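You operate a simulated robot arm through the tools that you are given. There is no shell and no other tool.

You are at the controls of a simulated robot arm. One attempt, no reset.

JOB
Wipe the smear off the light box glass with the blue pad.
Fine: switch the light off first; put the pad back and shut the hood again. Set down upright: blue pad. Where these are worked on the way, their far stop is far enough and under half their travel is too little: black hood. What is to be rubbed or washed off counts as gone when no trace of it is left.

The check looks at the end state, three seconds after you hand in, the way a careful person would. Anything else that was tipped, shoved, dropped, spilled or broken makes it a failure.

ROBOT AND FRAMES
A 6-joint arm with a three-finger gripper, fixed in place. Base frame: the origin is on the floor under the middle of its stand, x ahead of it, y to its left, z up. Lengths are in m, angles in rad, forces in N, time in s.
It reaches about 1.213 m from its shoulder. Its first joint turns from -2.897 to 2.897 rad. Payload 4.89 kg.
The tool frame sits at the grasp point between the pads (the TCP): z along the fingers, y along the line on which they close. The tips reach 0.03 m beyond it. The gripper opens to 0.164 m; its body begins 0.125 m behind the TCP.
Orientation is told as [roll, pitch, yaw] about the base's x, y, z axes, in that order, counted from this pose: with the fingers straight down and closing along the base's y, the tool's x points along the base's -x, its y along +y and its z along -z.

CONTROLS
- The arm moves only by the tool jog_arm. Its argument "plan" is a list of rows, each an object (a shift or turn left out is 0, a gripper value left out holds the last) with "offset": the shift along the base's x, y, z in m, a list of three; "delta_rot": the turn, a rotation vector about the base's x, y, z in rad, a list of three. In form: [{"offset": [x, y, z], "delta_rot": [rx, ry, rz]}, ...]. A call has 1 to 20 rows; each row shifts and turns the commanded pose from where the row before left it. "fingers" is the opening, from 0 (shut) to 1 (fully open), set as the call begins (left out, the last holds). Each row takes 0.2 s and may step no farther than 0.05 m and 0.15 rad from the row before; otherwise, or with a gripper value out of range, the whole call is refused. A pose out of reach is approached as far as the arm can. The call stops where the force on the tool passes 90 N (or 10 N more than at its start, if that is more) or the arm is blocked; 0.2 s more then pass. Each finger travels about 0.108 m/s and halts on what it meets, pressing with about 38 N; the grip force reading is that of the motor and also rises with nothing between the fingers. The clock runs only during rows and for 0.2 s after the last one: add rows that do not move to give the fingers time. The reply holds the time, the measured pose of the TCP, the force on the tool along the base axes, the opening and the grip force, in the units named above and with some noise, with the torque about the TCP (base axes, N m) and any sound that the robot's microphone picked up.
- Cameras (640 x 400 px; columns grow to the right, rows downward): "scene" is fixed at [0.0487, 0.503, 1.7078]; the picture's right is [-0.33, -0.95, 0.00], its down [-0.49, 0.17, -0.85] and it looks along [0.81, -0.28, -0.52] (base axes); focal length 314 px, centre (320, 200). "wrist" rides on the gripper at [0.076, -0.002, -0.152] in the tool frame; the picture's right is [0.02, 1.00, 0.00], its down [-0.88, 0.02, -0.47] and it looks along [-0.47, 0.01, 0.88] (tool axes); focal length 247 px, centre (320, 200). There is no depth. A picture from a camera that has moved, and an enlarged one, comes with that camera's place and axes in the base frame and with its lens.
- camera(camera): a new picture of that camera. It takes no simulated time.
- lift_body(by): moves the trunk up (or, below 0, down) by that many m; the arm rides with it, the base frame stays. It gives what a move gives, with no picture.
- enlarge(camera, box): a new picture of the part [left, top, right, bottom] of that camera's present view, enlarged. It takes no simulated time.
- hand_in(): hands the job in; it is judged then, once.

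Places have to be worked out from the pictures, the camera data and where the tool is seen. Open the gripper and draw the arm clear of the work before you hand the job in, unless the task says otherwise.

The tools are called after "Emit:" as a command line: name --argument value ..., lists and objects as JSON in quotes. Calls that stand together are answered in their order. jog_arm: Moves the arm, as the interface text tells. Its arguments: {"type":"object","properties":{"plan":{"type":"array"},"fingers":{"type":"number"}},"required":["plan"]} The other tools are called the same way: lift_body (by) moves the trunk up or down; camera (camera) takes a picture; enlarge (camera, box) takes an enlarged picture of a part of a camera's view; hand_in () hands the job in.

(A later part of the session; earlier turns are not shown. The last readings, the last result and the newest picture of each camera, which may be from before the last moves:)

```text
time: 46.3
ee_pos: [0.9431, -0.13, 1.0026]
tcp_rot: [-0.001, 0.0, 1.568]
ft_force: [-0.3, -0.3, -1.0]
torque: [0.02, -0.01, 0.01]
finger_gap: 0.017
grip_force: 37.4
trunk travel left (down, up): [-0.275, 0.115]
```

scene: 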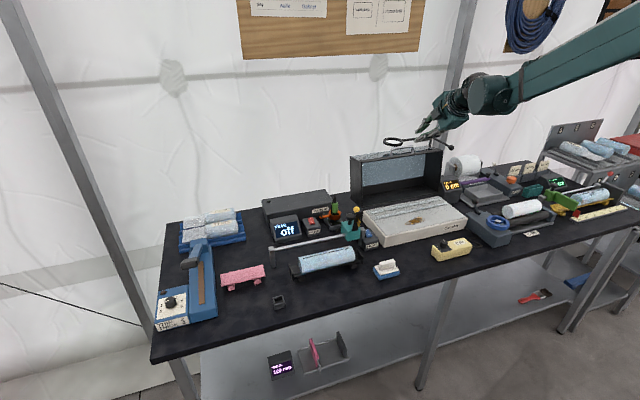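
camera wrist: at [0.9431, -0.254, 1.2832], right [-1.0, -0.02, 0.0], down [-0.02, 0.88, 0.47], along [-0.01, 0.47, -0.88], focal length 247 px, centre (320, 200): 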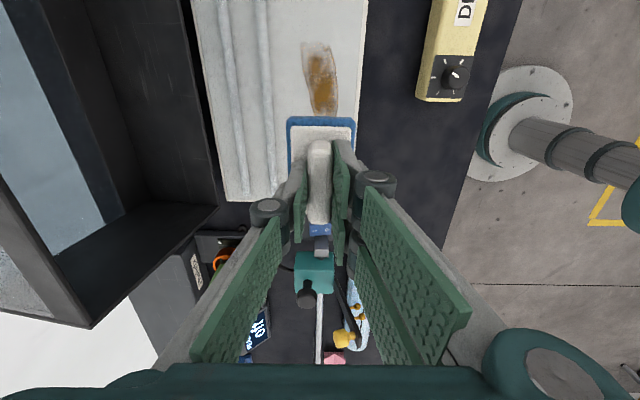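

Emit:
jog_arm --plan '[{"offset": [0.0, 0.0, -0.003]}, {"offset": [0.0, 0, -0.002]}, {}]'

Emit:
enlarge --camera "scene" --box '[360, 180, 440, 240]'

```text
time: 47.1
ee_pos: [0.9446, -0.1295, 0.9981]
tcp_rot: [-0.003, 0.001, 1.568]
ft_force: [3.6, 1.0, 11.2]
torque: [0.02, -0.1, -0.03]
finger_gap: 0.0171
grip_force: 38.0
trunk travel left (down, up): [-0.275, 0.115]
```

```text
6.67 times, centred on (400, 210) of scene
camera zoom: at [0.0487, 0.503, 1.7078], right [-0.33, -0.95, 0.0], down [-0.49, 0.17, -0.85], along [0.81, -0.28, -0.52], focal length 2096 px, centre (-213, 133)
```

zoom: 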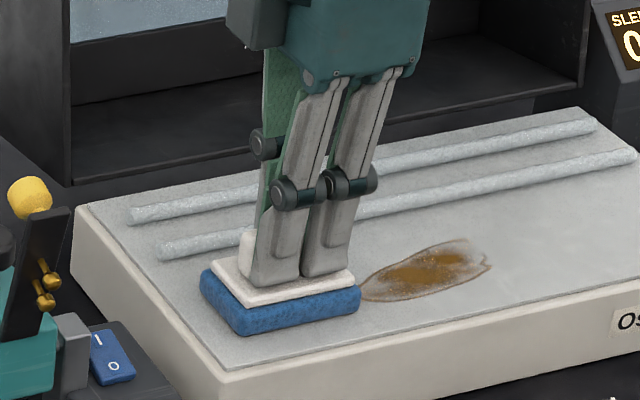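

Contact at TCP z≈0.998 with 11 N on the glass. First wiping stroke toward -y across the smear at this pressure.

Emit:
jog_arm --plan '[{"offset": [0.0, -0.01, -0.0005]}, {"offset": [0.0, -0.02, 0]}, {"offset": [0.0, -0.02, 0]}, {"offset": [0.0, -0.02, 0]}, {"offset": [0.0, -0.02, 0]}, {"offset": [0.0, -0.02, 0]}, {"offset": [0.0, -0.02, 0]}, {"offset": [0.0, -0.02, 0]}, {"offset": [0.0, -0.02, 0]}, {"offset": [0.0, -0.02, 0]}, {}]'

Emit:
enlarge --camera "scene" --box '[360, 170, 490, 255]'

Emit:
enlarge --camera "wrist" --box '[220, 0, 420, 130]'

```text
time: 49.5
ee_pos: [0.942, -0.3198, 0.9982]
tcp_rot: [0.0, 0.0, 1.57]
ft_force: [0.3, 1.9, 9.3]
torque: [0.13, 0.03, -0.03]
finger_gap: 0.017
grip_force: 37.9
trunk travel left (down, up): [-0.275, 0.115]
```

```text
4.71 times, centred on (425, 212) of scene
camera zoom: at [0.0487, 0.503, 1.7078], right [-0.33, -0.95, 0.0], down [-0.49, 0.17, -0.85], along [0.81, -0.28, -0.52], focal length 1480 px, centre (-174, 141)
```

zoom: 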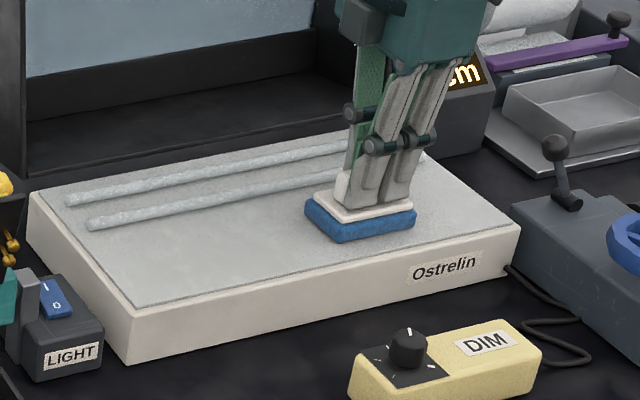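

```text
3.08 times, centred on (320, 65) of wrist
camera zoom: at [0.9441, -0.3972, 1.1505], right [-1.0, -0.02, 0.0], down [-0.02, 0.88, 0.47], along [-0.01, 0.47, -0.88], focal length 760 px, centre (320, 615)
```

zoom: 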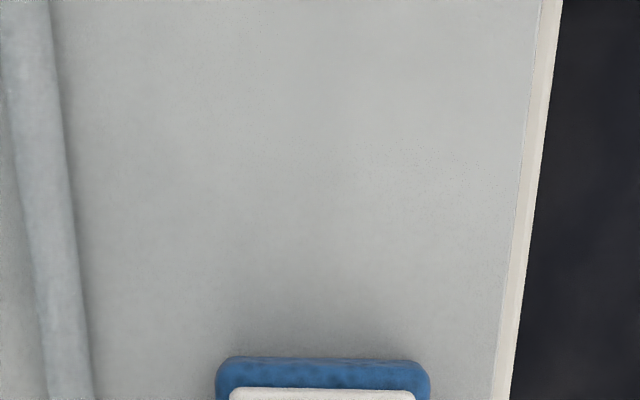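

The smear has visibly gone in one pass. To be thorough I make return strokes offset slightly back (+x) and front (-x), staying off the ribs and the edge.

Emit:
jog_arm --plan '[{"offset": [0.006, 0.0, 0]}, {"offset": [0.006, 0.01, 0]}, {"offset": [0.0, 0.02, 0]}, {"offset": [0.0, 0.02, 0]}, {"offset": [0.0, 0.02, 0]}, {"offset": [0.0, 0.02, 0]}, {"offset": [0.0, 0.02, 0]}, {"offset": [0.0, 0.02, 0]}, {"offset": [0.0, 0.02, 0]}, {"offset": [0.0, 0.02, 0]}, {"offset": [0.0, 0.02, 0]}, {}]'

Emit:
jog_arm --plan '[{"offset": [-0.012, 0.0, 0]}, {"offset": [-0.012, -0.01, 0]}, {"offset": [0.0, -0.02, 0]}, {"offset": [0.0, -0.02, 0]}, {"offset": [0.0, -0.02, 0]}, {"offset": [0.0, -0.02, 0]}, {"offset": [0.0, -0.02, 0]}, {"offset": [0.0, -0.02, 0]}, {"offset": [0.0, -0.02, 0]}, {"offset": [0.0, -0.02, 0]}, {"offset": [0.0, -0.02, 0]}, {}]'

Emit:
enlarge --camera "scene" --box '[360, 170, 490, 255]'

```text
time: 52.1
ee_pos: [0.9546, -0.13, 0.9977]
tcp_rot: [-0.002, 0.0, 1.57]
ft_force: [-0.9, -0.7, 13.4]
torque: [0.0, 0.04, 0.02]
finger_gap: 0.017
grip_force: 38.1
trunk travel left (down, up): [-0.275, 0.115]
```

```text
time: 54.7
ee_pos: [0.9332, -0.3194, 0.9985]
tcp_rot: [0.001, 0.001, 1.568]
ft_force: [0.0, 0.0, -0.1]
torque: [0.03, 0.01, 0.0]
finger_gap: 0.0171
grip_force: 38.0
trunk travel left (down, up): [-0.275, 0.115]
```

```text
4.71 times, centred on (425, 212) of scene
camera zoom: at [0.0487, 0.503, 1.7078], right [-0.33, -0.95, 0.0], down [-0.49, 0.17, -0.85], along [0.81, -0.28, -0.52], focal length 1480 px, centre (-174, 141)
```

zoom: 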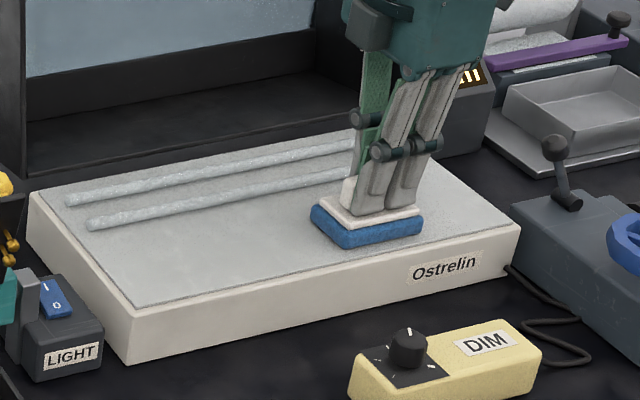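

The last pass ended with almost no pressure, so I press 1.5 mm more and go back over the front lane.

Emit:
jog_arm --plan '[{"offset": [0.0, 0.0, -0.0015]}, {"offset": [0.0, 0.01, 0]}, {"offset": [0.0, 0.02, 0]}, {"offset": [0.0, 0.02, 0]}, {"offset": [0.0, 0.02, 0]}, {"offset": [0.0, 0.02, 0]}, {"offset": [0.0, 0.02, 0]}, {"offset": [0.0, 0.02, 0]}, {"offset": [0.0, 0.02, 0]}, {"offset": [0.0, 0.02, 0]}, {"offset": [0.0, 0.02, 0]}, {}]'

Emit:
jog_arm --plan '[{"offset": [0.012, 0.0, 0]}, {"offset": [0.0, -0.02, 0]}, {"offset": [0.0, -0.02, 0]}, {"offset": [0.0, -0.02, 0]}, {"offset": [0.0, -0.02, 0]}, {"offset": [0.0, -0.02, 0]}, {"offset": [0.0, -0.02, 0]}, {"offset": [0.0, -0.02, 0]}, {"offset": [0.0, -0.02, 0]}, {"offset": [0.0, -0.02, 0]}, {}]'

```text
time: 57.3
ee_pos: [0.9303, -0.1291, 0.9982]
tcp_rot: [-0.002, 0.002, 1.571]
ft_force: [-0.5, -5.3, 30.7]
torque: [-0.18, 0.08, -0.02]
finger_gap: 0.0172
grip_force: 37.8
trunk travel left (down, up): [-0.275, 0.115]
```

```text
time: 59.7
ee_pos: [0.9422, -0.309, 0.9972]
tcp_rot: [-0.002, 0.003, 1.569]
ft_force: [0.1, 9.3, 33.6]
torque: [0.25, 0.05, 0.0]
finger_gap: 0.0171
grip_force: 37.9
trunk travel left (down, up): [-0.275, 0.115]
```

Good firm passes (~30 N). I lift the pad and inspect the glass closely for any remaining trace.

Emit:
jog_arm --plan '[{"offset": [0.0, 0.0, 0.02]}, {"offset": [0.0, 0, 0.04]}, {"offset": [0.0, 0.03, 0.035]}, {"offset": [0.0, 0.04, 0.02]}, {"offset": [0.0, 0.04, 0.01]}, {"offset": [0.0, 0.025, 0.01]}, {}]'

Emit:
enlarge --camera "wrist" --box '[180, 0, 420, 150]'

Emit:
enlarge --camera "scene" --box '[360, 190, 470, 250]'

Emit:
enlarge --camera "scene" --box '[380, 205, 440, 240]'

```text
time: 61.3
ee_pos: [0.9414, -0.1733, 1.1324]
tcp_rot: [-0.001, 0.0, 1.57]
ft_force: [-0.7, 0.5, 0.4]
torque: [-0.1, -0.01, 0.01]
finger_gap: 0.0169
grip_force: 37.4
trunk travel left (down, up): [-0.275, 0.115]
```

```text
2.67 times, centred on (300, 75) of wrist
camera zoom: at [0.9439, -0.25, 1.2836], right [-1.0, -0.02, 0.0], down [-0.02, 0.88, 0.47], along [-0.01, 0.47, -0.88], focal length 659 px, centre (373, 533)
```

zoom: 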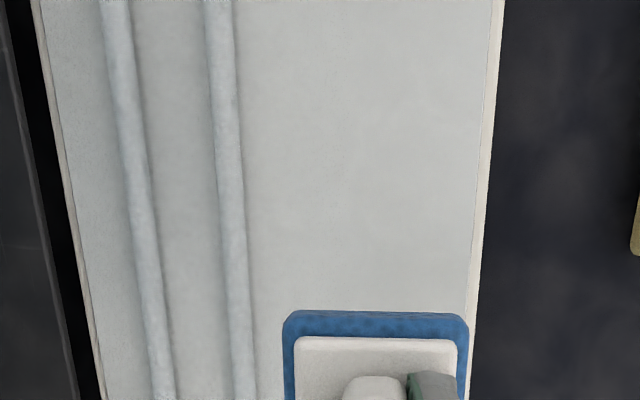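

```text
5.82 times, centred on (415, 220) of scene
camera zoom: at [0.0487, 0.503, 1.7078], right [-0.33, -0.95, 0.0], down [-0.49, 0.17, -0.85], along [0.81, -0.28, -0.52], focal length 1829 px, centre (-233, 84)
```

zoom: 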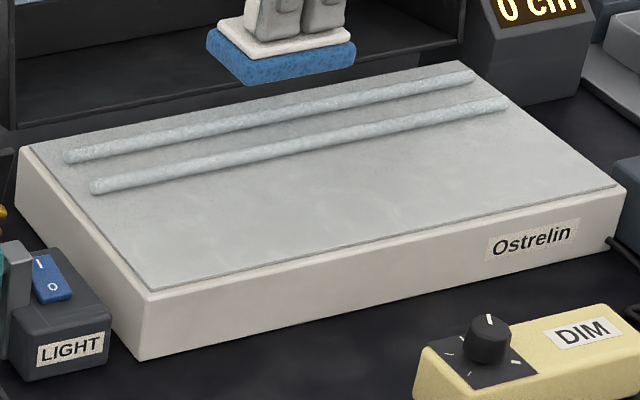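

```text
10.67 times, centred on (410, 222) of scene
camera zoom: at [0.0487, 0.503, 1.7078], right [-0.33, -0.95, 0.0], down [-0.49, 0.17, -0.85], along [0.81, -0.28, -0.52], focal length 3354 px, centre (-640, -40)
```

zoom: 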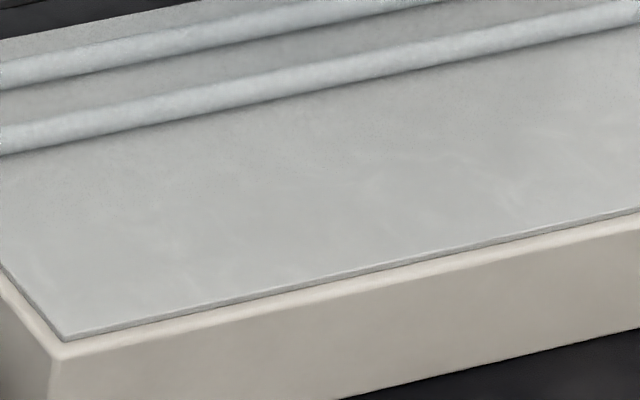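

The glass is clean. I carry the pad back to above its original place at (0.7656, -0.0007).

Emit:
jog_arm --plan '[{"offset": [-0.0293, 0.0288, -0.004]}, {"offset": [-0.0293, 0.0288, -0.006]}, {"offset": [-0.0293, 0.0288, -0.006]}, {"offset": [-0.0293, 0.0288, -0.008]}, {"offset": [-0.0293, 0.0288, -0.008]}, {"offset": [-0.0293, 0.0286, -0.008]}, {"offset": [0, 0, -0.04]}, {"offset": [0, 0, -0.04]}, {"offset": [0, 0, -0.03]}, {}]'

Emit:
enlarge --camera "scene" --box '[355, 230, 425, 290]'

```text
time: 63.5
ee_pos: [0.7673, -0.0022, 0.9786]
tcp_rot: [-0.001, -0.001, 1.569]
ft_force: [0.3, -0.6, -1.0]
torque: [0.02, 0.12, 0.03]
finger_gap: 0.017
grip_force: 38.2
trunk travel left (down, up): [-0.275, 0.115]
```

```text
6.67 times, centred on (390, 260) of scene
camera zoom: at [0.0487, 0.503, 1.7078], right [-0.33, -0.95, 0.0], down [-0.49, 0.17, -0.85], along [0.81, -0.28, -0.52], focal length 2096 px, centre (-147, -200)
```

zoom: 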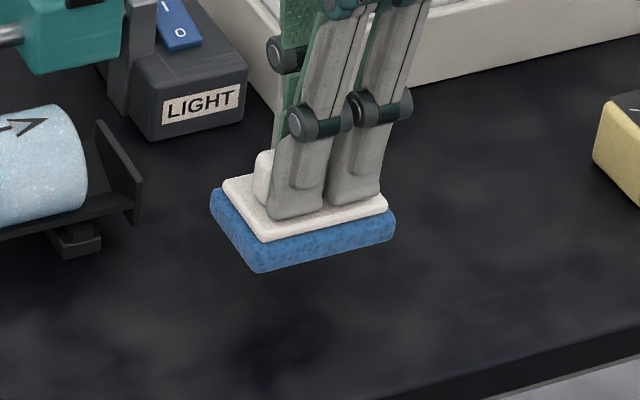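

The pad is 4 cm above its place. I lower it gently until contact.

Emit:
jog_arm --plan '[{"offset": [-0.001, 0.001, -0.015]}, {"offset": [0, 0, -0.012]}, {"offset": [0, 0, -0.007]}, {"offset": [0, 0, -0.003]}, {}]'

Emit:
enlarge --camera "scene" --box '[355, 230, 425, 290]'

```text
time: 64.7
ee_pos: [0.7676, -0.0009, 0.9435]
tcp_rot: [0.0, -0.001, 1.569]
ft_force: [0.2, -0.1, 0.0]
torque: [0.02, -0.03, 0.01]
finger_gap: 0.0172
grip_force: 38.0
trunk travel left (down, up): [-0.275, 0.115]
```

```text
6.67 times, centred on (390, 260) of scene
camera zoom: at [0.0487, 0.503, 1.7078], right [-0.33, -0.95, 0.0], down [-0.49, 0.17, -0.85], along [0.81, -0.28, -0.52], focal length 2096 px, centre (-147, -200)
```

zoom: 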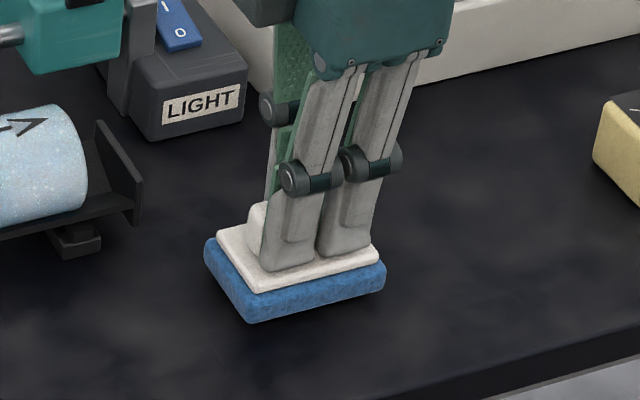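

Emit:
jog_arm --plan '[{"offset": [-0.0015, 0.0, -0.002]}, {"offset": [0, 0, -0.002]}, {}]'

```text
time: 65.5
ee_pos: [0.7651, -0.0016, 0.9403]
tcp_rot: [0.0, 0.0, 1.57]
ft_force: [0.2, 0.5, -0.6]
torque: [0.01, 0.02, 0.02]
finger_gap: 0.0171
grip_force: 37.9
trunk travel left (down, up): [-0.275, 0.115]
```

Not yet touching; the table should be about 1–2 mm further.

Emit:
jog_arm --plan '[{"offset": [0, 0.001, -0.0015]}, {"offset": [0, 0, -0.001]}, {}]'

```text
time: 66.3
ee_pos: [0.766, 0.0003, 0.9367]
tcp_rot: [0.0, 0.0, 1.568]
ft_force: [0.4, 0.2, -0.6]
torque: [-0.02, 0.03, 0.02]
finger_gap: 0.017
grip_force: 38.3
trunk travel left (down, up): [-0.275, 0.115]
```

Still no contact (the pad may have crept up in the grip slightly when pressed). I continue in 1.5 mm steps.

Emit:
jog_arm --plan '[{"offset": [0, 0, -0.0015]}, {}]'

Emit:
enlarge --camera "scene" --box '[370, 250, 410, 285]'

```text
time: 66.9
ee_pos: [0.7648, 0.0003, 0.9372]
tcp_rot: [-0.004, 0.001, 1.57]
ft_force: [6.5, 1.2, 31.2]
torque: [-0.31, -0.12, 0.04]
finger_gap: 0.017
grip_force: 38.5
trunk travel left (down, up): [-0.275, 0.115]
```

```text
11.43 times, centred on (390, 268) of scene
camera zoom: at [0.0487, 0.503, 1.7078], right [-0.33, -0.95, 0.0], down [-0.49, 0.17, -0.85], along [0.81, -0.28, -0.52], focal length 3593 px, centre (-480, -571)
```

zoom: 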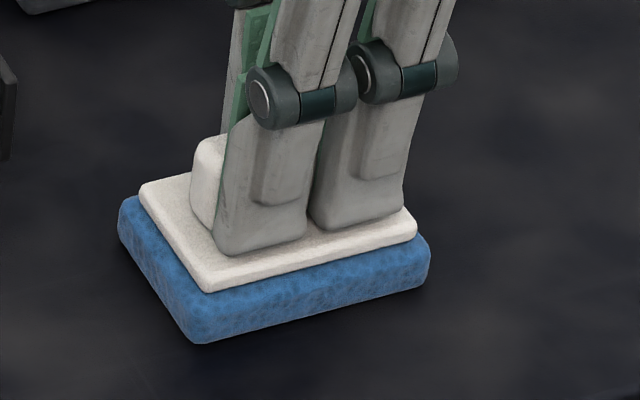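

The pad is firmly on the table in its original spot. I relieve the pressure by 1.5 mm and open the fingers.

Emit:
jog_arm --plan '[{"offset": [0, 0, 0.0012]}, {}]'

Emit:
jog_arm --plan '[{}, {}, {}]' --fingers 0.25

Emit:
enlarge --camera "scene" --box '[370, 250, 410, 285]'

```text
time: 67.5
ee_pos: [0.765, 0.0005, 0.9374]
tcp_rot: [0.0, 0.001, 1.568]
ft_force: [1.8, -1.8, 15.9]
torque: [-0.17, -0.03, 0.02]
finger_gap: 0.017
grip_force: 38.2
trunk travel left (down, up): [-0.275, 0.115]
```

```text
time: 68.3
ee_pos: [0.7661, 0.0003, 0.9371]
tcp_rot: [0.001, 0.001, 1.569]
ft_force: [-0.7, 1.2, 0.4]
torque: [-0.01, 0.03, 0.0]
finger_gap: 0.041
grip_force: 0.0
trunk travel left (down, up): [-0.275, 0.115]
```

```text
11.43 times, centred on (390, 268) of scene
camera zoom: at [0.0487, 0.503, 1.7078], right [-0.33, -0.95, 0.0], down [-0.49, 0.17, -0.85], along [0.81, -0.28, -0.52], focal length 3593 px, centre (-480, -571)
```

zoom: 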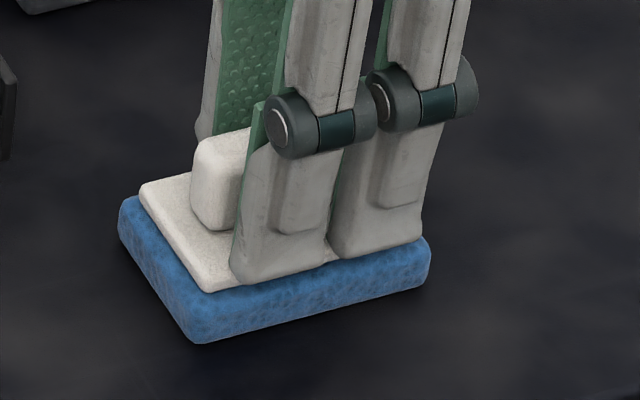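

The pad is released and sitting flat. I rise straight up and check it.

Emit:
jog_arm --plan '[{"offset": [0, 0, 0.015]}, {"offset": [0, 0, 0.03]}, {"offset": [0, 0, 0.045]}, {"offset": [0, 0, 0.045]}, {"offset": [0, 0, 0.045]}, {"offset": [0, 0, 0.045]}, {}]'

Emit:
camera --camera "scene"

Emit:
enlarge --camera "scene" --box '[365, 250, 415, 290]'

Emit:
enlarge --camera "scene" --box '[340, 120, 480, 230]'

```text
time: 69.9
ee_pos: [0.7662, 0.0001, 1.1603]
tcp_rot: [-0.001, -0.002, 1.568]
ft_force: [-0.9, -0.3, 0.6]
torque: [0.01, -0.13, -0.01]
finger_gap: 0.0411
grip_force: 0.0
trunk travel left (down, up): [-0.275, 0.115]
```

```text
taken
```

scene: 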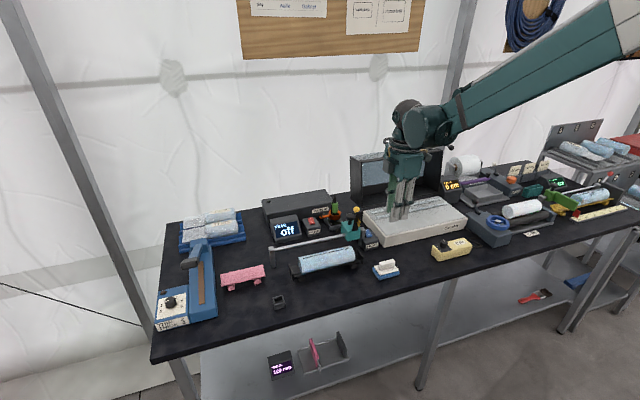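

```text
10.00 times, centred on (390, 270) of scene
camera zoom: at [0.0487, 0.503, 1.7078], right [-0.33, -0.95, 0.0], down [-0.49, 0.17, -0.85], along [0.81, -0.28, -0.52], focal length 3144 px, centre (-380, -500)
```

zoom: 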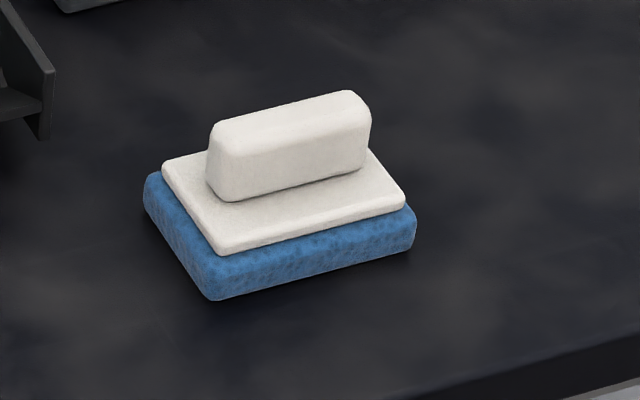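

```text
3.64 times, centred on (410, 175) of scene
camera zoom: at [0.0487, 0.503, 1.7078], right [-0.33, -0.95, 0.0], down [-0.49, 0.17, -0.85], along [0.81, -0.28, -0.52], focal length 1143 px, centre (-7, 291)
```

zoom: 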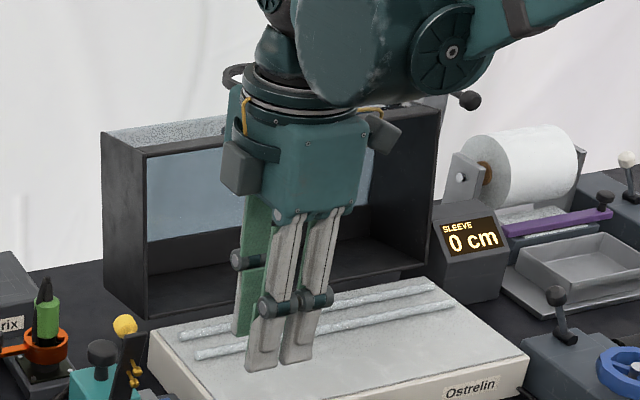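

The pad is back within about a millimetre of where it stood. Now I return to the hood handle with the same 45° tilt to close it.

Emit:
jog_arm --plan '[{"offset": [0.0285, -0.0285, 0.027], "delta_rot": [0, -0.0982, 0]}, {"offset": [0.0285, -0.0285, 0.027], "delta_rot": [0, -0.0982, 0]}, {"offset": [0.0315, -0.032, 0.02], "delta_rot": [0, -0.0982, 0]}, {"offset": [0.0315, -0.032, 0.02], "delta_rot": [0, -0.0982, 0]}, {"offset": [0.0315, -0.033, 0.015], "delta_rot": [0, -0.0982, 0]}, {"offset": [0.0315, -0.033, 0.014], "delta_rot": [0, -0.0982, 0]}, {"offset": [0.0335, -0.034, 0.014], "delta_rot": [0, -0.0982, 0]}, {"offset": [0.0335, -0.034, 0.0], "delta_rot": [0, -0.0986, 0]}, {"offset": [0, -0.006, 0]}, {}]' --fingers 0.18

Emit:
camera --camera "wrist"

Emit:
enlarge --camera "scene" --box '[340, 90, 500, 220]'

```text
time: 72.1
ee_pos: [1.0138, -0.2617, 1.3002]
tcp_rot: [-0.787, -0.001, 1.569]
ft_force: [0.9, -0.6, 1.0]
torque: [0.05, -0.03, 0.03]
finger_gap: 0.0293
grip_force: 0.0
trunk travel left (down, up): [-0.275, 0.115]
```

```text
taken
camera wrist: at [0.9078, -0.338, 1.4079], right [-0.71, -0.02, -0.71], down [-0.35, 0.88, 0.32], along [0.62, 0.47, -0.63], focal length 247 px, centre (320, 200)
```

wrist: 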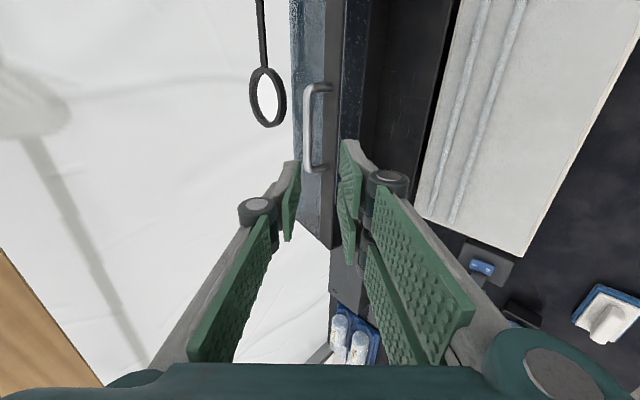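

```text
3.08 times, centred on (420, 155) of scene
camera zoom: at [0.0487, 0.503, 1.7078], right [-0.33, -0.95, 0.0], down [-0.49, 0.17, -0.85], along [0.81, -0.28, -0.52], focal length 967 px, centre (12, 338)
```

zoom: 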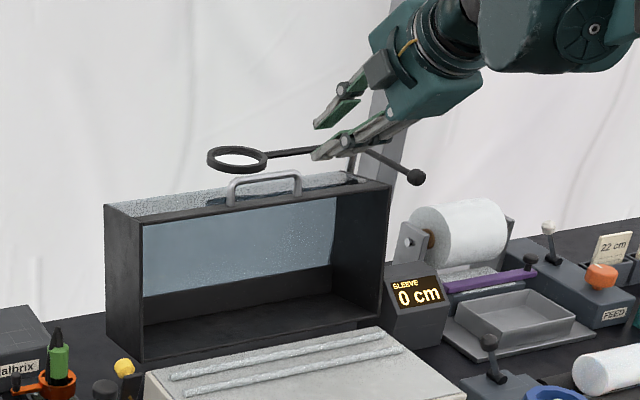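

The bar is visible ahead between the fingers. I first align laterally, then advance most of the way along the finger axis.

Emit:
jog_arm --plan '[{"offset": [0.0117, 0.0, 0.0117]}, {"offset": [0.026, 0.0, -0.026]}, {"offset": [0.026, 0.0, -0.026]}, {"offset": [0.026, 0.0, -0.026]}, {"offset": [0.01, 0.0, -0.01]}, {}]' --fingers 0.17

Emit:
enlarge --camera "wrist" --box '[240, 80, 400, 220]'

Emit:
enlarge --camera "scene" --box '[360, 100, 460, 190]'

```text
time: 73.5
ee_pos: [1.1139, -0.2611, 1.2232]
tcp_rot: [-0.789, -0.001, 1.57]
ft_force: [-0.7, -0.1, -0.8]
torque: [-0.01, -0.02, -0.02]
finger_gap: 0.0278
grip_force: 0.0
trunk travel left (down, up): [-0.275, 0.115]
```

```text
2.86 times, centred on (320, 150) of wrist
camera zoom: at [1.0079, -0.3374, 1.3311], right [-0.71, -0.02, -0.71], down [-0.35, 0.88, 0.32], along [0.62, 0.47, -0.63], focal length 706 px, centre (320, 343)
```

zoom: 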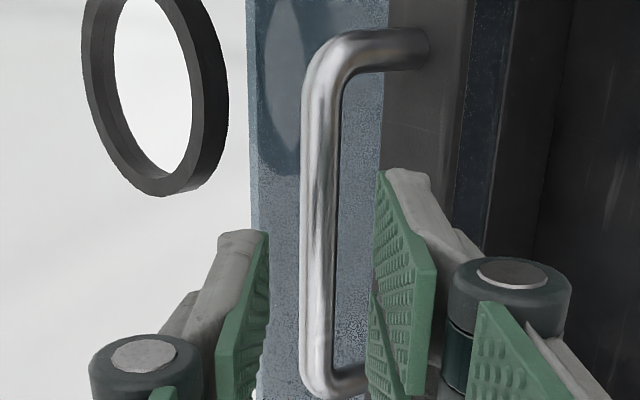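

```text
4.44 times, centred on (410, 145) of scene
camera zoom: at [0.0487, 0.503, 1.7078], right [-0.33, -0.95, 0.0], down [-0.49, 0.17, -0.85], along [0.81, -0.28, -0.52], focal length 1397 px, centre (-80, 444)
```

zoom: 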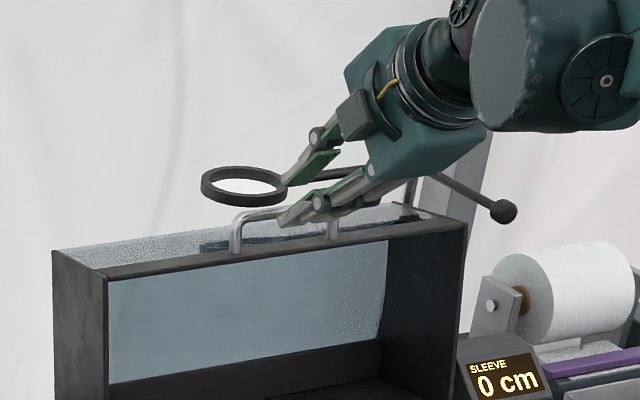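

Bar centred in the gap. I advance the last 34 mm to cage it.

Emit:
jog_arm --plan '[{"offset": [0.014, 0.0, -0.014]}, {"offset": [0.012, 0.0, -0.012]}, {"offset": [0.007, 0.0, -0.006]}, {}]' --fingers 0.15

Emit:
enlarge --camera "wrist" --box '[240, 80, 400, 220]'

```text
time: 74.5
ee_pos: [1.147, -0.2623, 1.1904]
tcp_rot: [-0.787, 0.0, 1.568]
ft_force: [0.2, 0.5, 0.0]
torque: [-0.01, -0.01, 0.0]
finger_gap: 0.0245
grip_force: 0.0
trunk travel left (down, up): [-0.275, 0.115]
```

```text
2.86 times, centred on (320, 150) of wrist
camera zoom: at [1.0405, -0.3383, 1.2989], right [-0.71, -0.02, -0.71], down [-0.35, 0.88, 0.32], along [0.62, 0.47, -0.63], focal length 706 px, centre (320, 343)
```

zoom: 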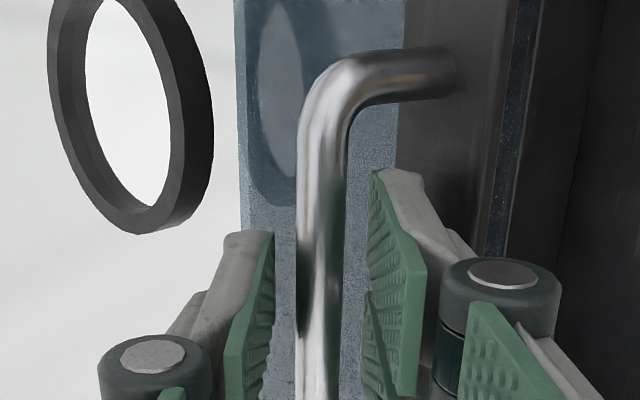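

Caged exactly as before. I start pulling the hood forward slowly.

Emit:
jog_arm --plan '[{"offset": [-0.008, 0.0, 0.001]}, {"offset": [-0.008, 0.0, 0.0015]}, {"offset": [-0.009, 0.0, 0.0015]}, {"offset": [-0.01, 0.0, 0.001]}, {}]'

Emit:
enlarge --camera "wrist" --box '[240, 80, 400, 220]'

Emit:
enlarge --camera "scene" --box '[340, 110, 500, 240]'

```text
time: 75.7
ee_pos: [1.1125, -0.2621, 1.1957]
tcp_rot: [-0.787, 0.001, 1.568]
ft_force: [2.3, 0.0, 5.5]
torque: [0.06, -0.14, -0.05]
finger_gap: 0.0268
grip_force: 2.5
trunk travel left (down, up): [-0.275, 0.115]
```

```text
2.86 times, centred on (320, 150) of wrist
camera zoom: at [1.0064, -0.338, 1.305], right [-0.71, -0.02, -0.71], down [-0.35, 0.88, 0.32], along [0.62, 0.47, -0.63], focal length 706 px, centre (320, 343)
```

zoom: 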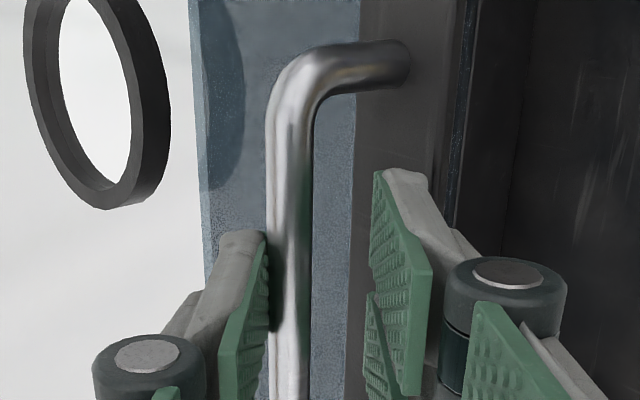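

```text
3.08 times, centred on (420, 175) of scene
camera zoom: at [0.0487, 0.503, 1.7078], right [-0.33, -0.95, 0.0], down [-0.49, 0.17, -0.85], along [0.81, -0.28, -0.52], focal length 967 px, centre (12, 277)
```

zoom: 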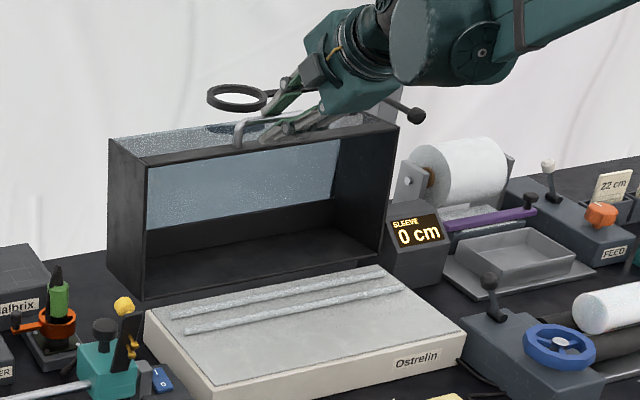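

The hood follows. I continue pulling it up over the top.

Emit:
jog_arm --plan '[{"offset": [-0.01, 0.0, 0.0012]}, {"offset": [-0.01, 0.0, 0.001]}, {"offset": [-0.01, 0.0, 0.0005]}, {"offset": [-0.01, 0.0, 0.0]}, {"offset": [-0.01, 0.0, -0.0008]}, {}]'

Emit:
enlarge --camera "wrist" --box '[240, 80, 400, 220]'

Emit:
enlarge --camera "scene" --box '[340, 110, 500, 240]'

```text
time: 77.1
ee_pos: [1.0637, -0.2625, 1.1976]
tcp_rot: [-0.785, 0.0, 1.571]
ft_force: [0.2, 0.9, 2.0]
torque: [0.01, -0.05, 0.0]
finger_gap: 0.0252
grip_force: 1.2
trunk travel left (down, up): [-0.275, 0.115]
```

```text
2.86 times, centred on (320, 150) of wrist
camera zoom: at [0.9566, -0.3381, 1.3059], right [-0.71, -0.02, -0.71], down [-0.35, 0.88, 0.32], along [0.62, 0.47, -0.63], focal length 706 px, centre (320, 343)
```

zoom: 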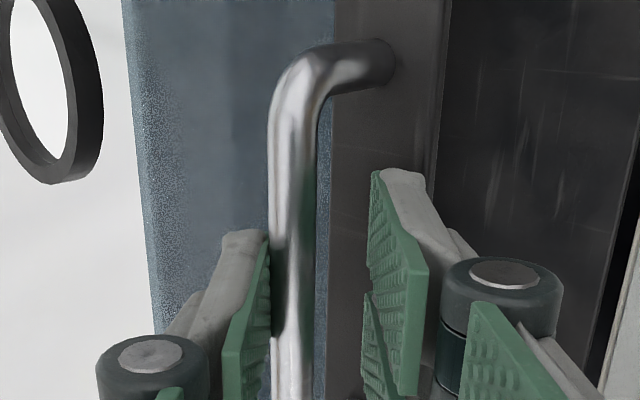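

```text
3.08 times, centred on (420, 175) of scene
camera zoom: at [0.0487, 0.503, 1.7078], right [-0.33, -0.95, 0.0], down [-0.49, 0.17, -0.85], along [0.81, -0.28, -0.52], focal length 967 px, centre (12, 277)
```

zoom: 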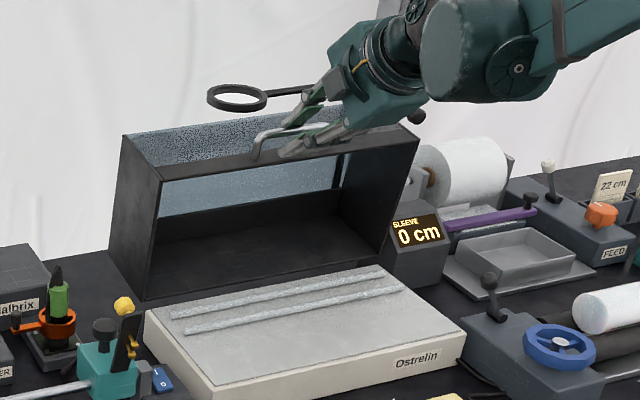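

Past vertical now. I continue forward and down along the arc in small steps.

Emit:
jog_arm --plan '[{"offset": [-0.0102, 0.0, -0.0015]}, {"offset": [-0.0102, 0.0, -0.0017]}, {"offset": [-0.01, 0.0, -0.002]}, {"offset": [-0.01, 0.0, -0.0024]}, {"offset": [-0.0098, 0.0, -0.0029]}, {"offset": [-0.0098, 0.0, -0.0032]}, {}]'

Emit:
enlarge --camera "wrist" --box '[240, 80, 400, 220]'

Emit:
enlarge --camera "scene" --box '[340, 110, 500, 240]'

```text
time: 78.7
ee_pos: [1.0031, -0.2613, 1.1841]
tcp_rot: [-0.787, 0.001, 1.572]
ft_force: [1.5, 1.3, -0.5]
torque: [0.03, -0.05, 0.0]
finger_gap: 0.025
grip_force: 0.6
trunk travel left (down, up): [-0.275, 0.115]
```

```text
2.86 times, centred on (320, 150) of wrist
camera zoom: at [0.8964, -0.3385, 1.2927], right [-0.71, -0.02, -0.71], down [-0.35, 0.88, 0.32], along [0.62, 0.47, -0.63], focal length 706 px, centre (320, 343)
```

zoom: 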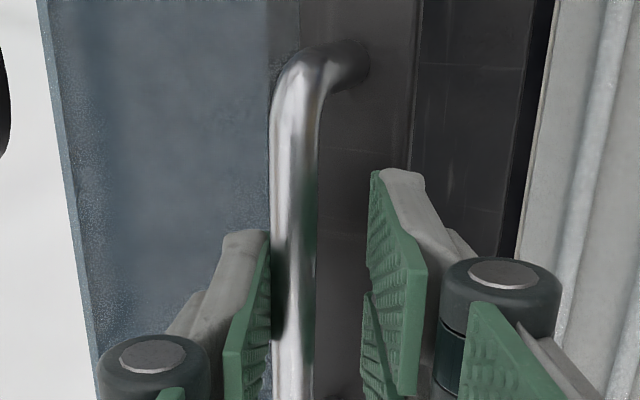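

```text
3.08 times, centred on (420, 175) of scene
camera zoom: at [0.0487, 0.503, 1.7078], right [-0.33, -0.95, 0.0], down [-0.49, 0.17, -0.85], along [0.81, -0.28, -0.52], focal length 967 px, centre (12, 277)
```

zoom: 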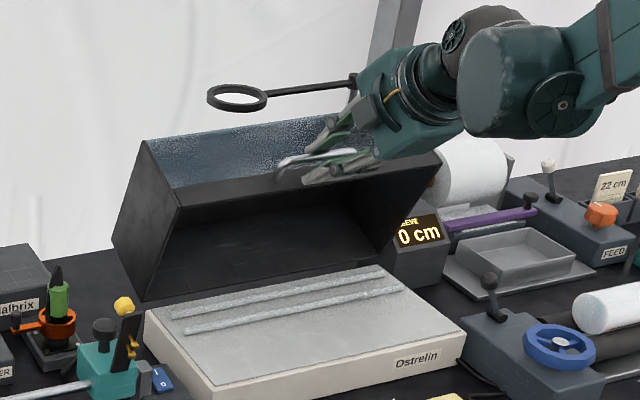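

Continuing down the arc.

Emit:
jog_arm --plan '[{"offset": [-0.0095, 0.0, -0.0039]}, {"offset": [-0.0094, 0.0, -0.0044]}, {"offset": [-0.0093, 0.0, -0.0048]}, {"offset": [-0.0092, 0.0, -0.0052]}, {"offset": [-0.0088, 0.0, -0.0054]}, {"offset": [-0.0086, 0.0, -0.0056]}, {}]'

Emit:
enlarge --camera "wrist" --box '[240, 80, 400, 220]'

Emit:
enlarge --camera "scene" --box '[340, 120, 500, 250]'

```text
time: 80.3
ee_pos: [0.9485, -0.2607, 1.1544]
tcp_rot: [-0.786, 0.001, 1.571]
ft_force: [0.2, 0.1, -0.1]
torque: [0.03, 0.01, 0.01]
finger_gap: 0.0249
grip_force: 0.0
trunk travel left (down, up): [-0.275, 0.115]
```

```text
2.86 times, centred on (320, 150) of wrist
camera zoom: at [0.8418, -0.3379, 1.2636], right [-0.71, -0.02, -0.71], down [-0.35, 0.88, 0.32], along [0.62, 0.47, -0.63], focal length 706 px, centre (320, 343)
```

zoom: 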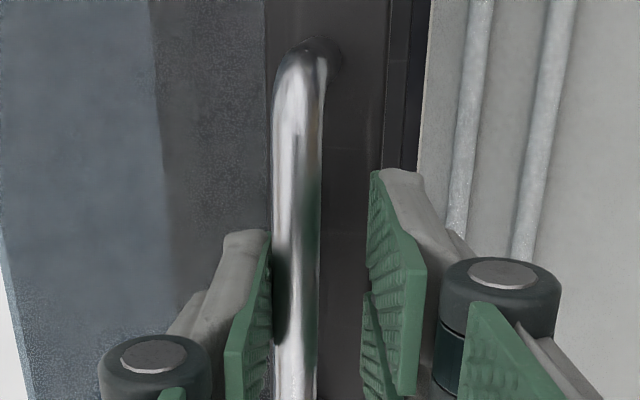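

```text
3.08 times, centred on (420, 185) of scene
camera zoom: at [0.0487, 0.503, 1.7078], right [-0.33, -0.95, 0.0], down [-0.49, 0.17, -0.85], along [0.81, -0.28, -0.52], focal length 967 px, centre (12, 246)
```

zoom: 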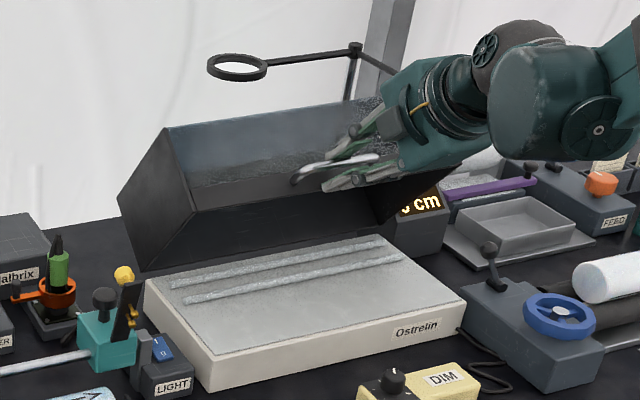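

Hinge friction holds the hood; the upper finger keeps pushing it closed. I continue.

Emit:
jog_arm --plan '[{"offset": [-0.0083, 0.0, -0.0059]}, {"offset": [-0.008, 0.0, -0.0063]}, {"offset": [-0.0078, 0.0, -0.0066]}, {"offset": [-0.0074, 0.0, -0.007]}, {"offset": [-0.0072, 0.0, -0.0073]}, {"offset": [-0.0068, 0.0, -0.0076]}, {"offset": [-0.0065, 0.0, -0.0079]}, {"offset": [-0.0061, 0.0, -0.0082]}, {}]'

Emit:
enlarge --camera "wrist" --box '[240, 80, 400, 220]'

Emit:
enlarge --camera "scene" --box '[340, 130, 500, 260]'

```text
time: 82.3
ee_pos: [0.8908, -0.2618, 1.0975]
tcp_rot: [-0.785, 0.001, 1.568]
ft_force: [-0.5, 0.2, -1.0]
torque: [0.0, 0.0, 0.02]
finger_gap: 0.0254
grip_force: 0.4
trunk travel left (down, up): [-0.275, 0.115]
```

```text
2.86 times, centred on (320, 150) of wrist
camera zoom: at [0.7841, -0.3378, 1.2057], right [-0.71, -0.02, -0.71], down [-0.35, 0.88, 0.32], along [0.62, 0.47, -0.63], focal length 706 px, centre (320, 343)
```

zoom: 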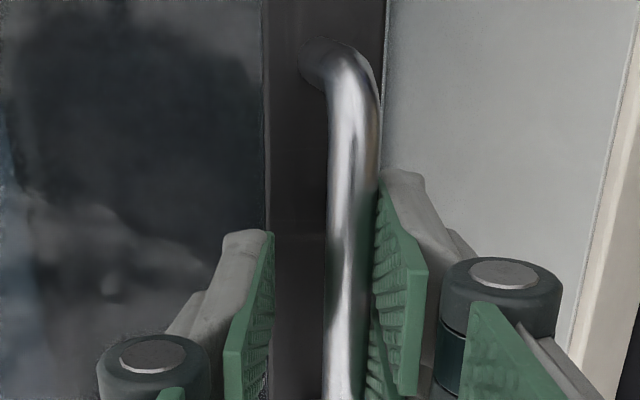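

```text
3.08 times, centred on (420, 195) of scene
camera zoom: at [0.0487, 0.503, 1.7078], right [-0.33, -0.95, 0.0], down [-0.49, 0.17, -0.85], along [0.81, -0.28, -0.52], focal length 967 px, centre (12, 215)
```

zoom: 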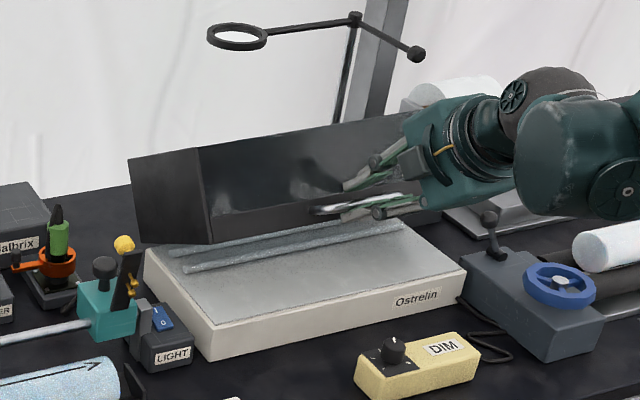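

The hood now rests on the lower pair at ~35°. I keep lowering it gently.

Emit:
jog_arm --plan '[{"offset": [-0.0058, 0.0, -0.0084]}, {"offset": [-0.0054, 0.0, -0.0086]}, {"offset": [-0.005, 0.0, -0.0089]}, {"offset": [-0.0047, 0.0, -0.0091]}, {"offset": [-0.0042, 0.0, -0.0093]}, {"offset": [-0.0038, 0.0, -0.0095]}, {"offset": [-0.0034, 0.0, -0.0096]}, {"offset": [-0.003, 0.0, -0.0098]}, {}]'

Emit:
enlarge --camera "wrist" --box '[240, 80, 400, 220]'

Emit:
enlarge --camera "scene" --box '[340, 150, 500, 260]'

```text
time: 84.3
ee_pos: [0.8552, -0.2601, 1.0251]
tcp_rot: [-0.788, 0.0, 1.572]
ft_force: [-1.3, 0.1, -1.3]
torque: [-0.04, 0.04, 0.04]
finger_gap: 0.0256
grip_force: 1.1
trunk travel left (down, up): [-0.275, 0.115]
```

```text
2.86 times, centred on (320, 150) of wrist
camera zoom: at [0.7483, -0.3374, 1.1332], right [-0.71, -0.02, -0.71], down [-0.35, 0.88, 0.32], along [0.62, 0.47, -0.63], focal length 706 px, centre (320, 343)
```

zoom: 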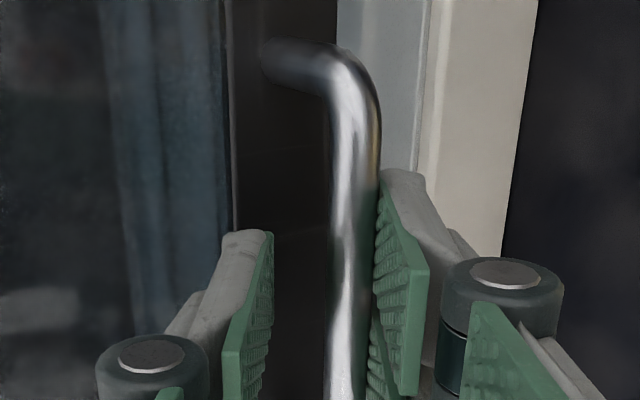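

```text
3.64 times, centred on (420, 205) of scene
camera zoom: at [0.0487, 0.503, 1.7078], right [-0.33, -0.95, 0.0], down [-0.49, 0.17, -0.85], along [0.81, -0.28, -0.52], focal length 1143 px, centre (-44, 182)
```

zoom: 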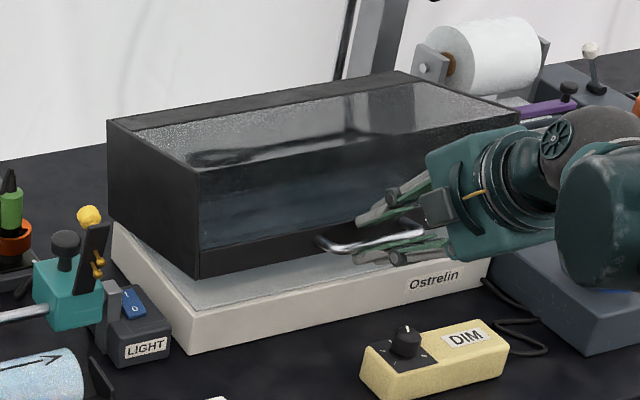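

Almost down (~15°). I lower it the rest of the way slowly.

Emit:
jog_arm --plan '[{"offset": [-0.0025, 0.0, -0.0099]}, {"offset": [-0.0021, 0.0, -0.01]}, {"offset": [-0.0017, 0.0, -0.01]}, {"offset": [-0.0012, 0.0, -0.009]}, {"offset": [-0.0008, 0.0, -0.007]}, {"offset": [-0.0004, 0.0, -0.005]}, {"offset": [-0.0015, 0.0, -0.003]}, {}]'

Emit:
enlarge --camera "wrist" --box '[240, 80, 400, 220]'

Emit:
enlarge --camera "scene" --box '[340, 150, 500, 260]'

```text
time: 86.1
ee_pos: [0.845, -0.2614, 0.9705]
tcp_rot: [-0.788, 0.001, 1.569]
ft_force: [-0.3, 0.0, -0.9]
torque: [0.0, 0.02, 0.0]
finger_gap: 0.0246
grip_force: 0.1
trunk travel left (down, up): [-0.275, 0.115]
```

```text
2.86 times, centred on (320, 150) of wrist
camera zoom: at [0.7376, -0.3377, 1.0791], right [-0.71, -0.02, -0.71], down [-0.35, 0.88, 0.32], along [0.62, 0.47, -0.63], focal length 706 px, centre (320, 343)
```

zoom: 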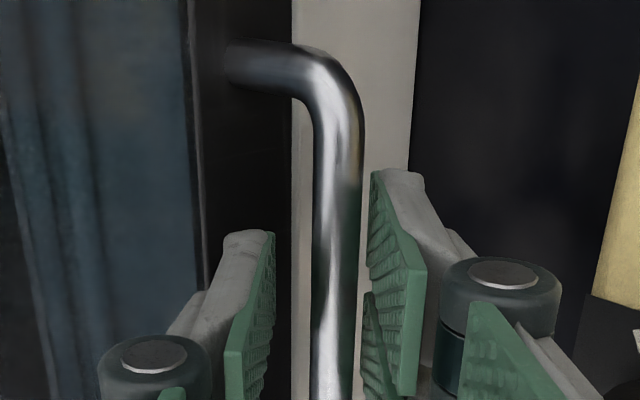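

```text
3.64 times, centred on (420, 205) of scene
camera zoom: at [0.0487, 0.503, 1.7078], right [-0.33, -0.95, 0.0], down [-0.49, 0.17, -0.85], along [0.81, -0.28, -0.52], focal length 1143 px, centre (-44, 182)
```

zoom: 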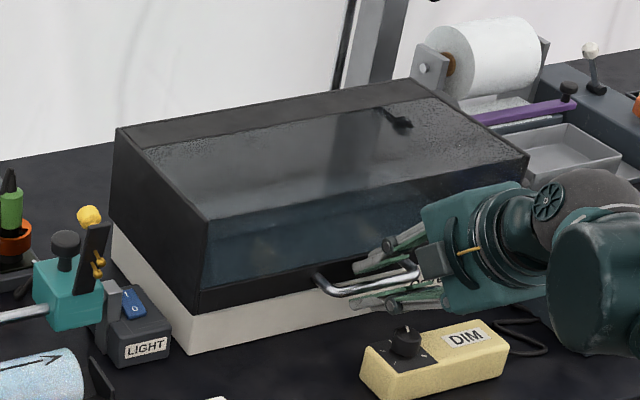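

The bar is at its original closed position and free between the fingers, so the hood is shut. I centre by 2 mm and withdraw back along the finger axis.

Emit:
jog_arm --plan '[{"offset": [-0.002, 0.0, -0.002]}, {"offset": [-0.01, 0.0, 0.01]}, {"offset": [-0.015, 0.0, 0.015]}, {"offset": [-0.025, 0.0, 0.025]}, {"offset": [-0.03, 0.0, 0.03]}, {"offset": [-0.03, 0.0, 0.035]}, {"offset": [-0.02, 0.0, 0.04]}, {}]'

Emit:
enlarge --camera "scene" --box '[350, 150, 510, 280]'

Emit:
camera --camera "wrist"

```text
time: 87.9
ee_pos: [0.7113, -0.2617, 1.1258]
tcp_rot: [-0.789, 0.0, 1.569]
ft_force: [-1.5, -0.4, -0.2]
torque: [-0.03, -0.09, -0.07]
finger_gap: 0.0246
grip_force: 0.0
trunk travel left (down, up): [-0.275, 0.115]
```

```text
3.08 times, centred on (430, 215) of scene
camera zoom: at [0.0487, 0.503, 1.7078], right [-0.33, -0.95, 0.0], down [-0.49, 0.17, -0.85], along [0.81, -0.28, -0.52], focal length 967 px, centre (-18, 154)
```

zoom: 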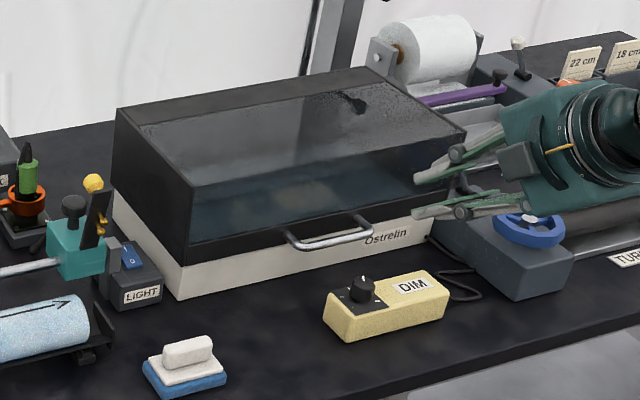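

```text
taken
camera wrist: at [0.6062, -0.3382, 1.2341], right [-0.71, -0.02, -0.71], down [-0.35, 0.88, 0.32], along [0.62, 0.47, -0.63], focal length 247 px, centre (320, 200)
```

wrist: 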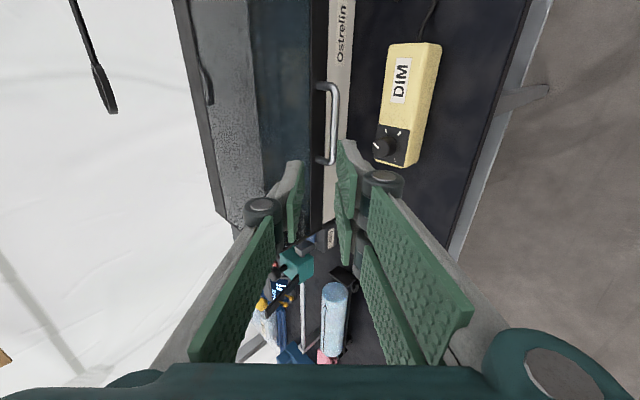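

The hood sits exactly as at the start, the light is off and the pad is back. I open the gripper and draw the arm up and back clear of the table.

Emit:
jog_arm --plan '[{"offset": [-0.012, 0.015, 0.037], "delta_rot": [0, 0.0982, 0]}, {"offset": [-0.012, 0.015, 0.037], "delta_rot": [0, 0.0982, 0]}, {"offset": [-0.012, 0.015, 0.037], "delta_rot": [0, 0.0982, 0]}, {"offset": [-0.012, 0.015, 0.037], "delta_rot": [0, 0.0982, 0]}, {"offset": [-0.014, 0.018, 0.037], "delta_rot": [0, 0.0982, 0]}, {"offset": [-0.014, 0.018, 0.037], "delta_rot": [0, 0.0982, 0]}, {"offset": [-0.016, 0.018, 0.037], "delta_rot": [0, 0.0982, 0]}, {"offset": [-0.016, 0.018, 0.037], "delta_rot": [0, 0.0982, 0]}, {}]' --fingers 1.0

Emit:
camera --camera "scene"

Emit:
enlarge --camera "scene" --box '[350, 165, 490, 255]'

Emit:
enlarge --camera "scene" --box '[240, 180, 400, 310]'

```text
time: 89.9
ee_pos: [0.6033, -0.1288, 1.4217]
tcp_rot: [0.0, -0.001, 1.57]
ft_force: [0.3, -0.1, 0.3]
torque: [-0.02, 0.01, 0.03]
finger_gap: 0.1639
grip_force: 0.0
trunk travel left (down, up): [-0.275, 0.115]
```

```text
taken
```

scene: 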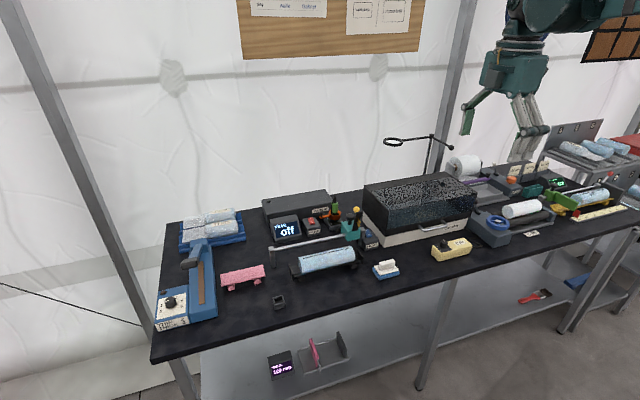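

```text
4.44 times, centred on (420, 210) of scene
camera zoom: at [0.0487, 0.503, 1.7078], right [-0.33, -0.95, 0.0], down [-0.49, 0.17, -0.85], along [0.81, -0.28, -0.52], focal length 1397 px, centre (-124, 156)
```

zoom: 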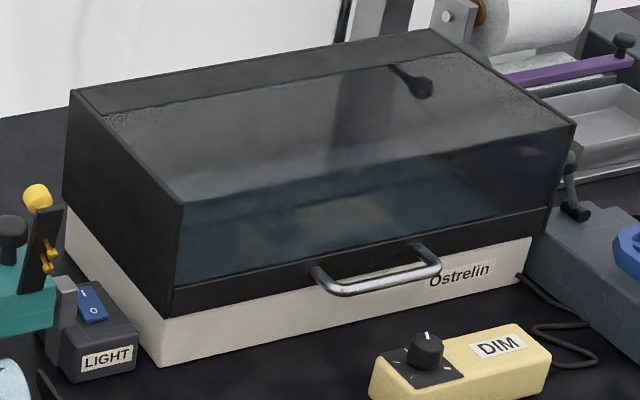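

```text
3.08 times, centred on (320, 245) of scene
camera zoom: at [0.0487, 0.503, 1.7078], right [-0.33, -0.95, 0.0], down [-0.49, 0.17, -0.85], along [0.81, -0.28, -0.52], focal length 967 px, centre (320, 62)
```

zoom: 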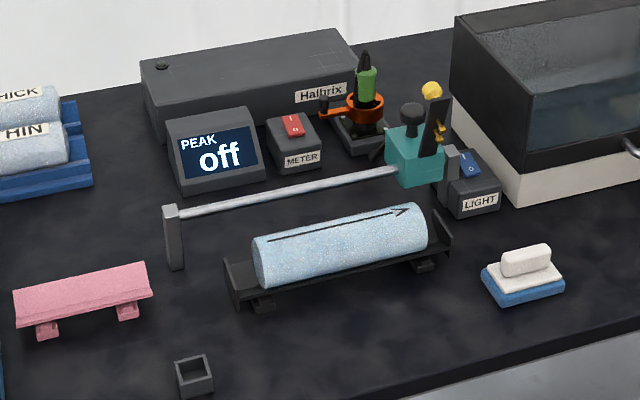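

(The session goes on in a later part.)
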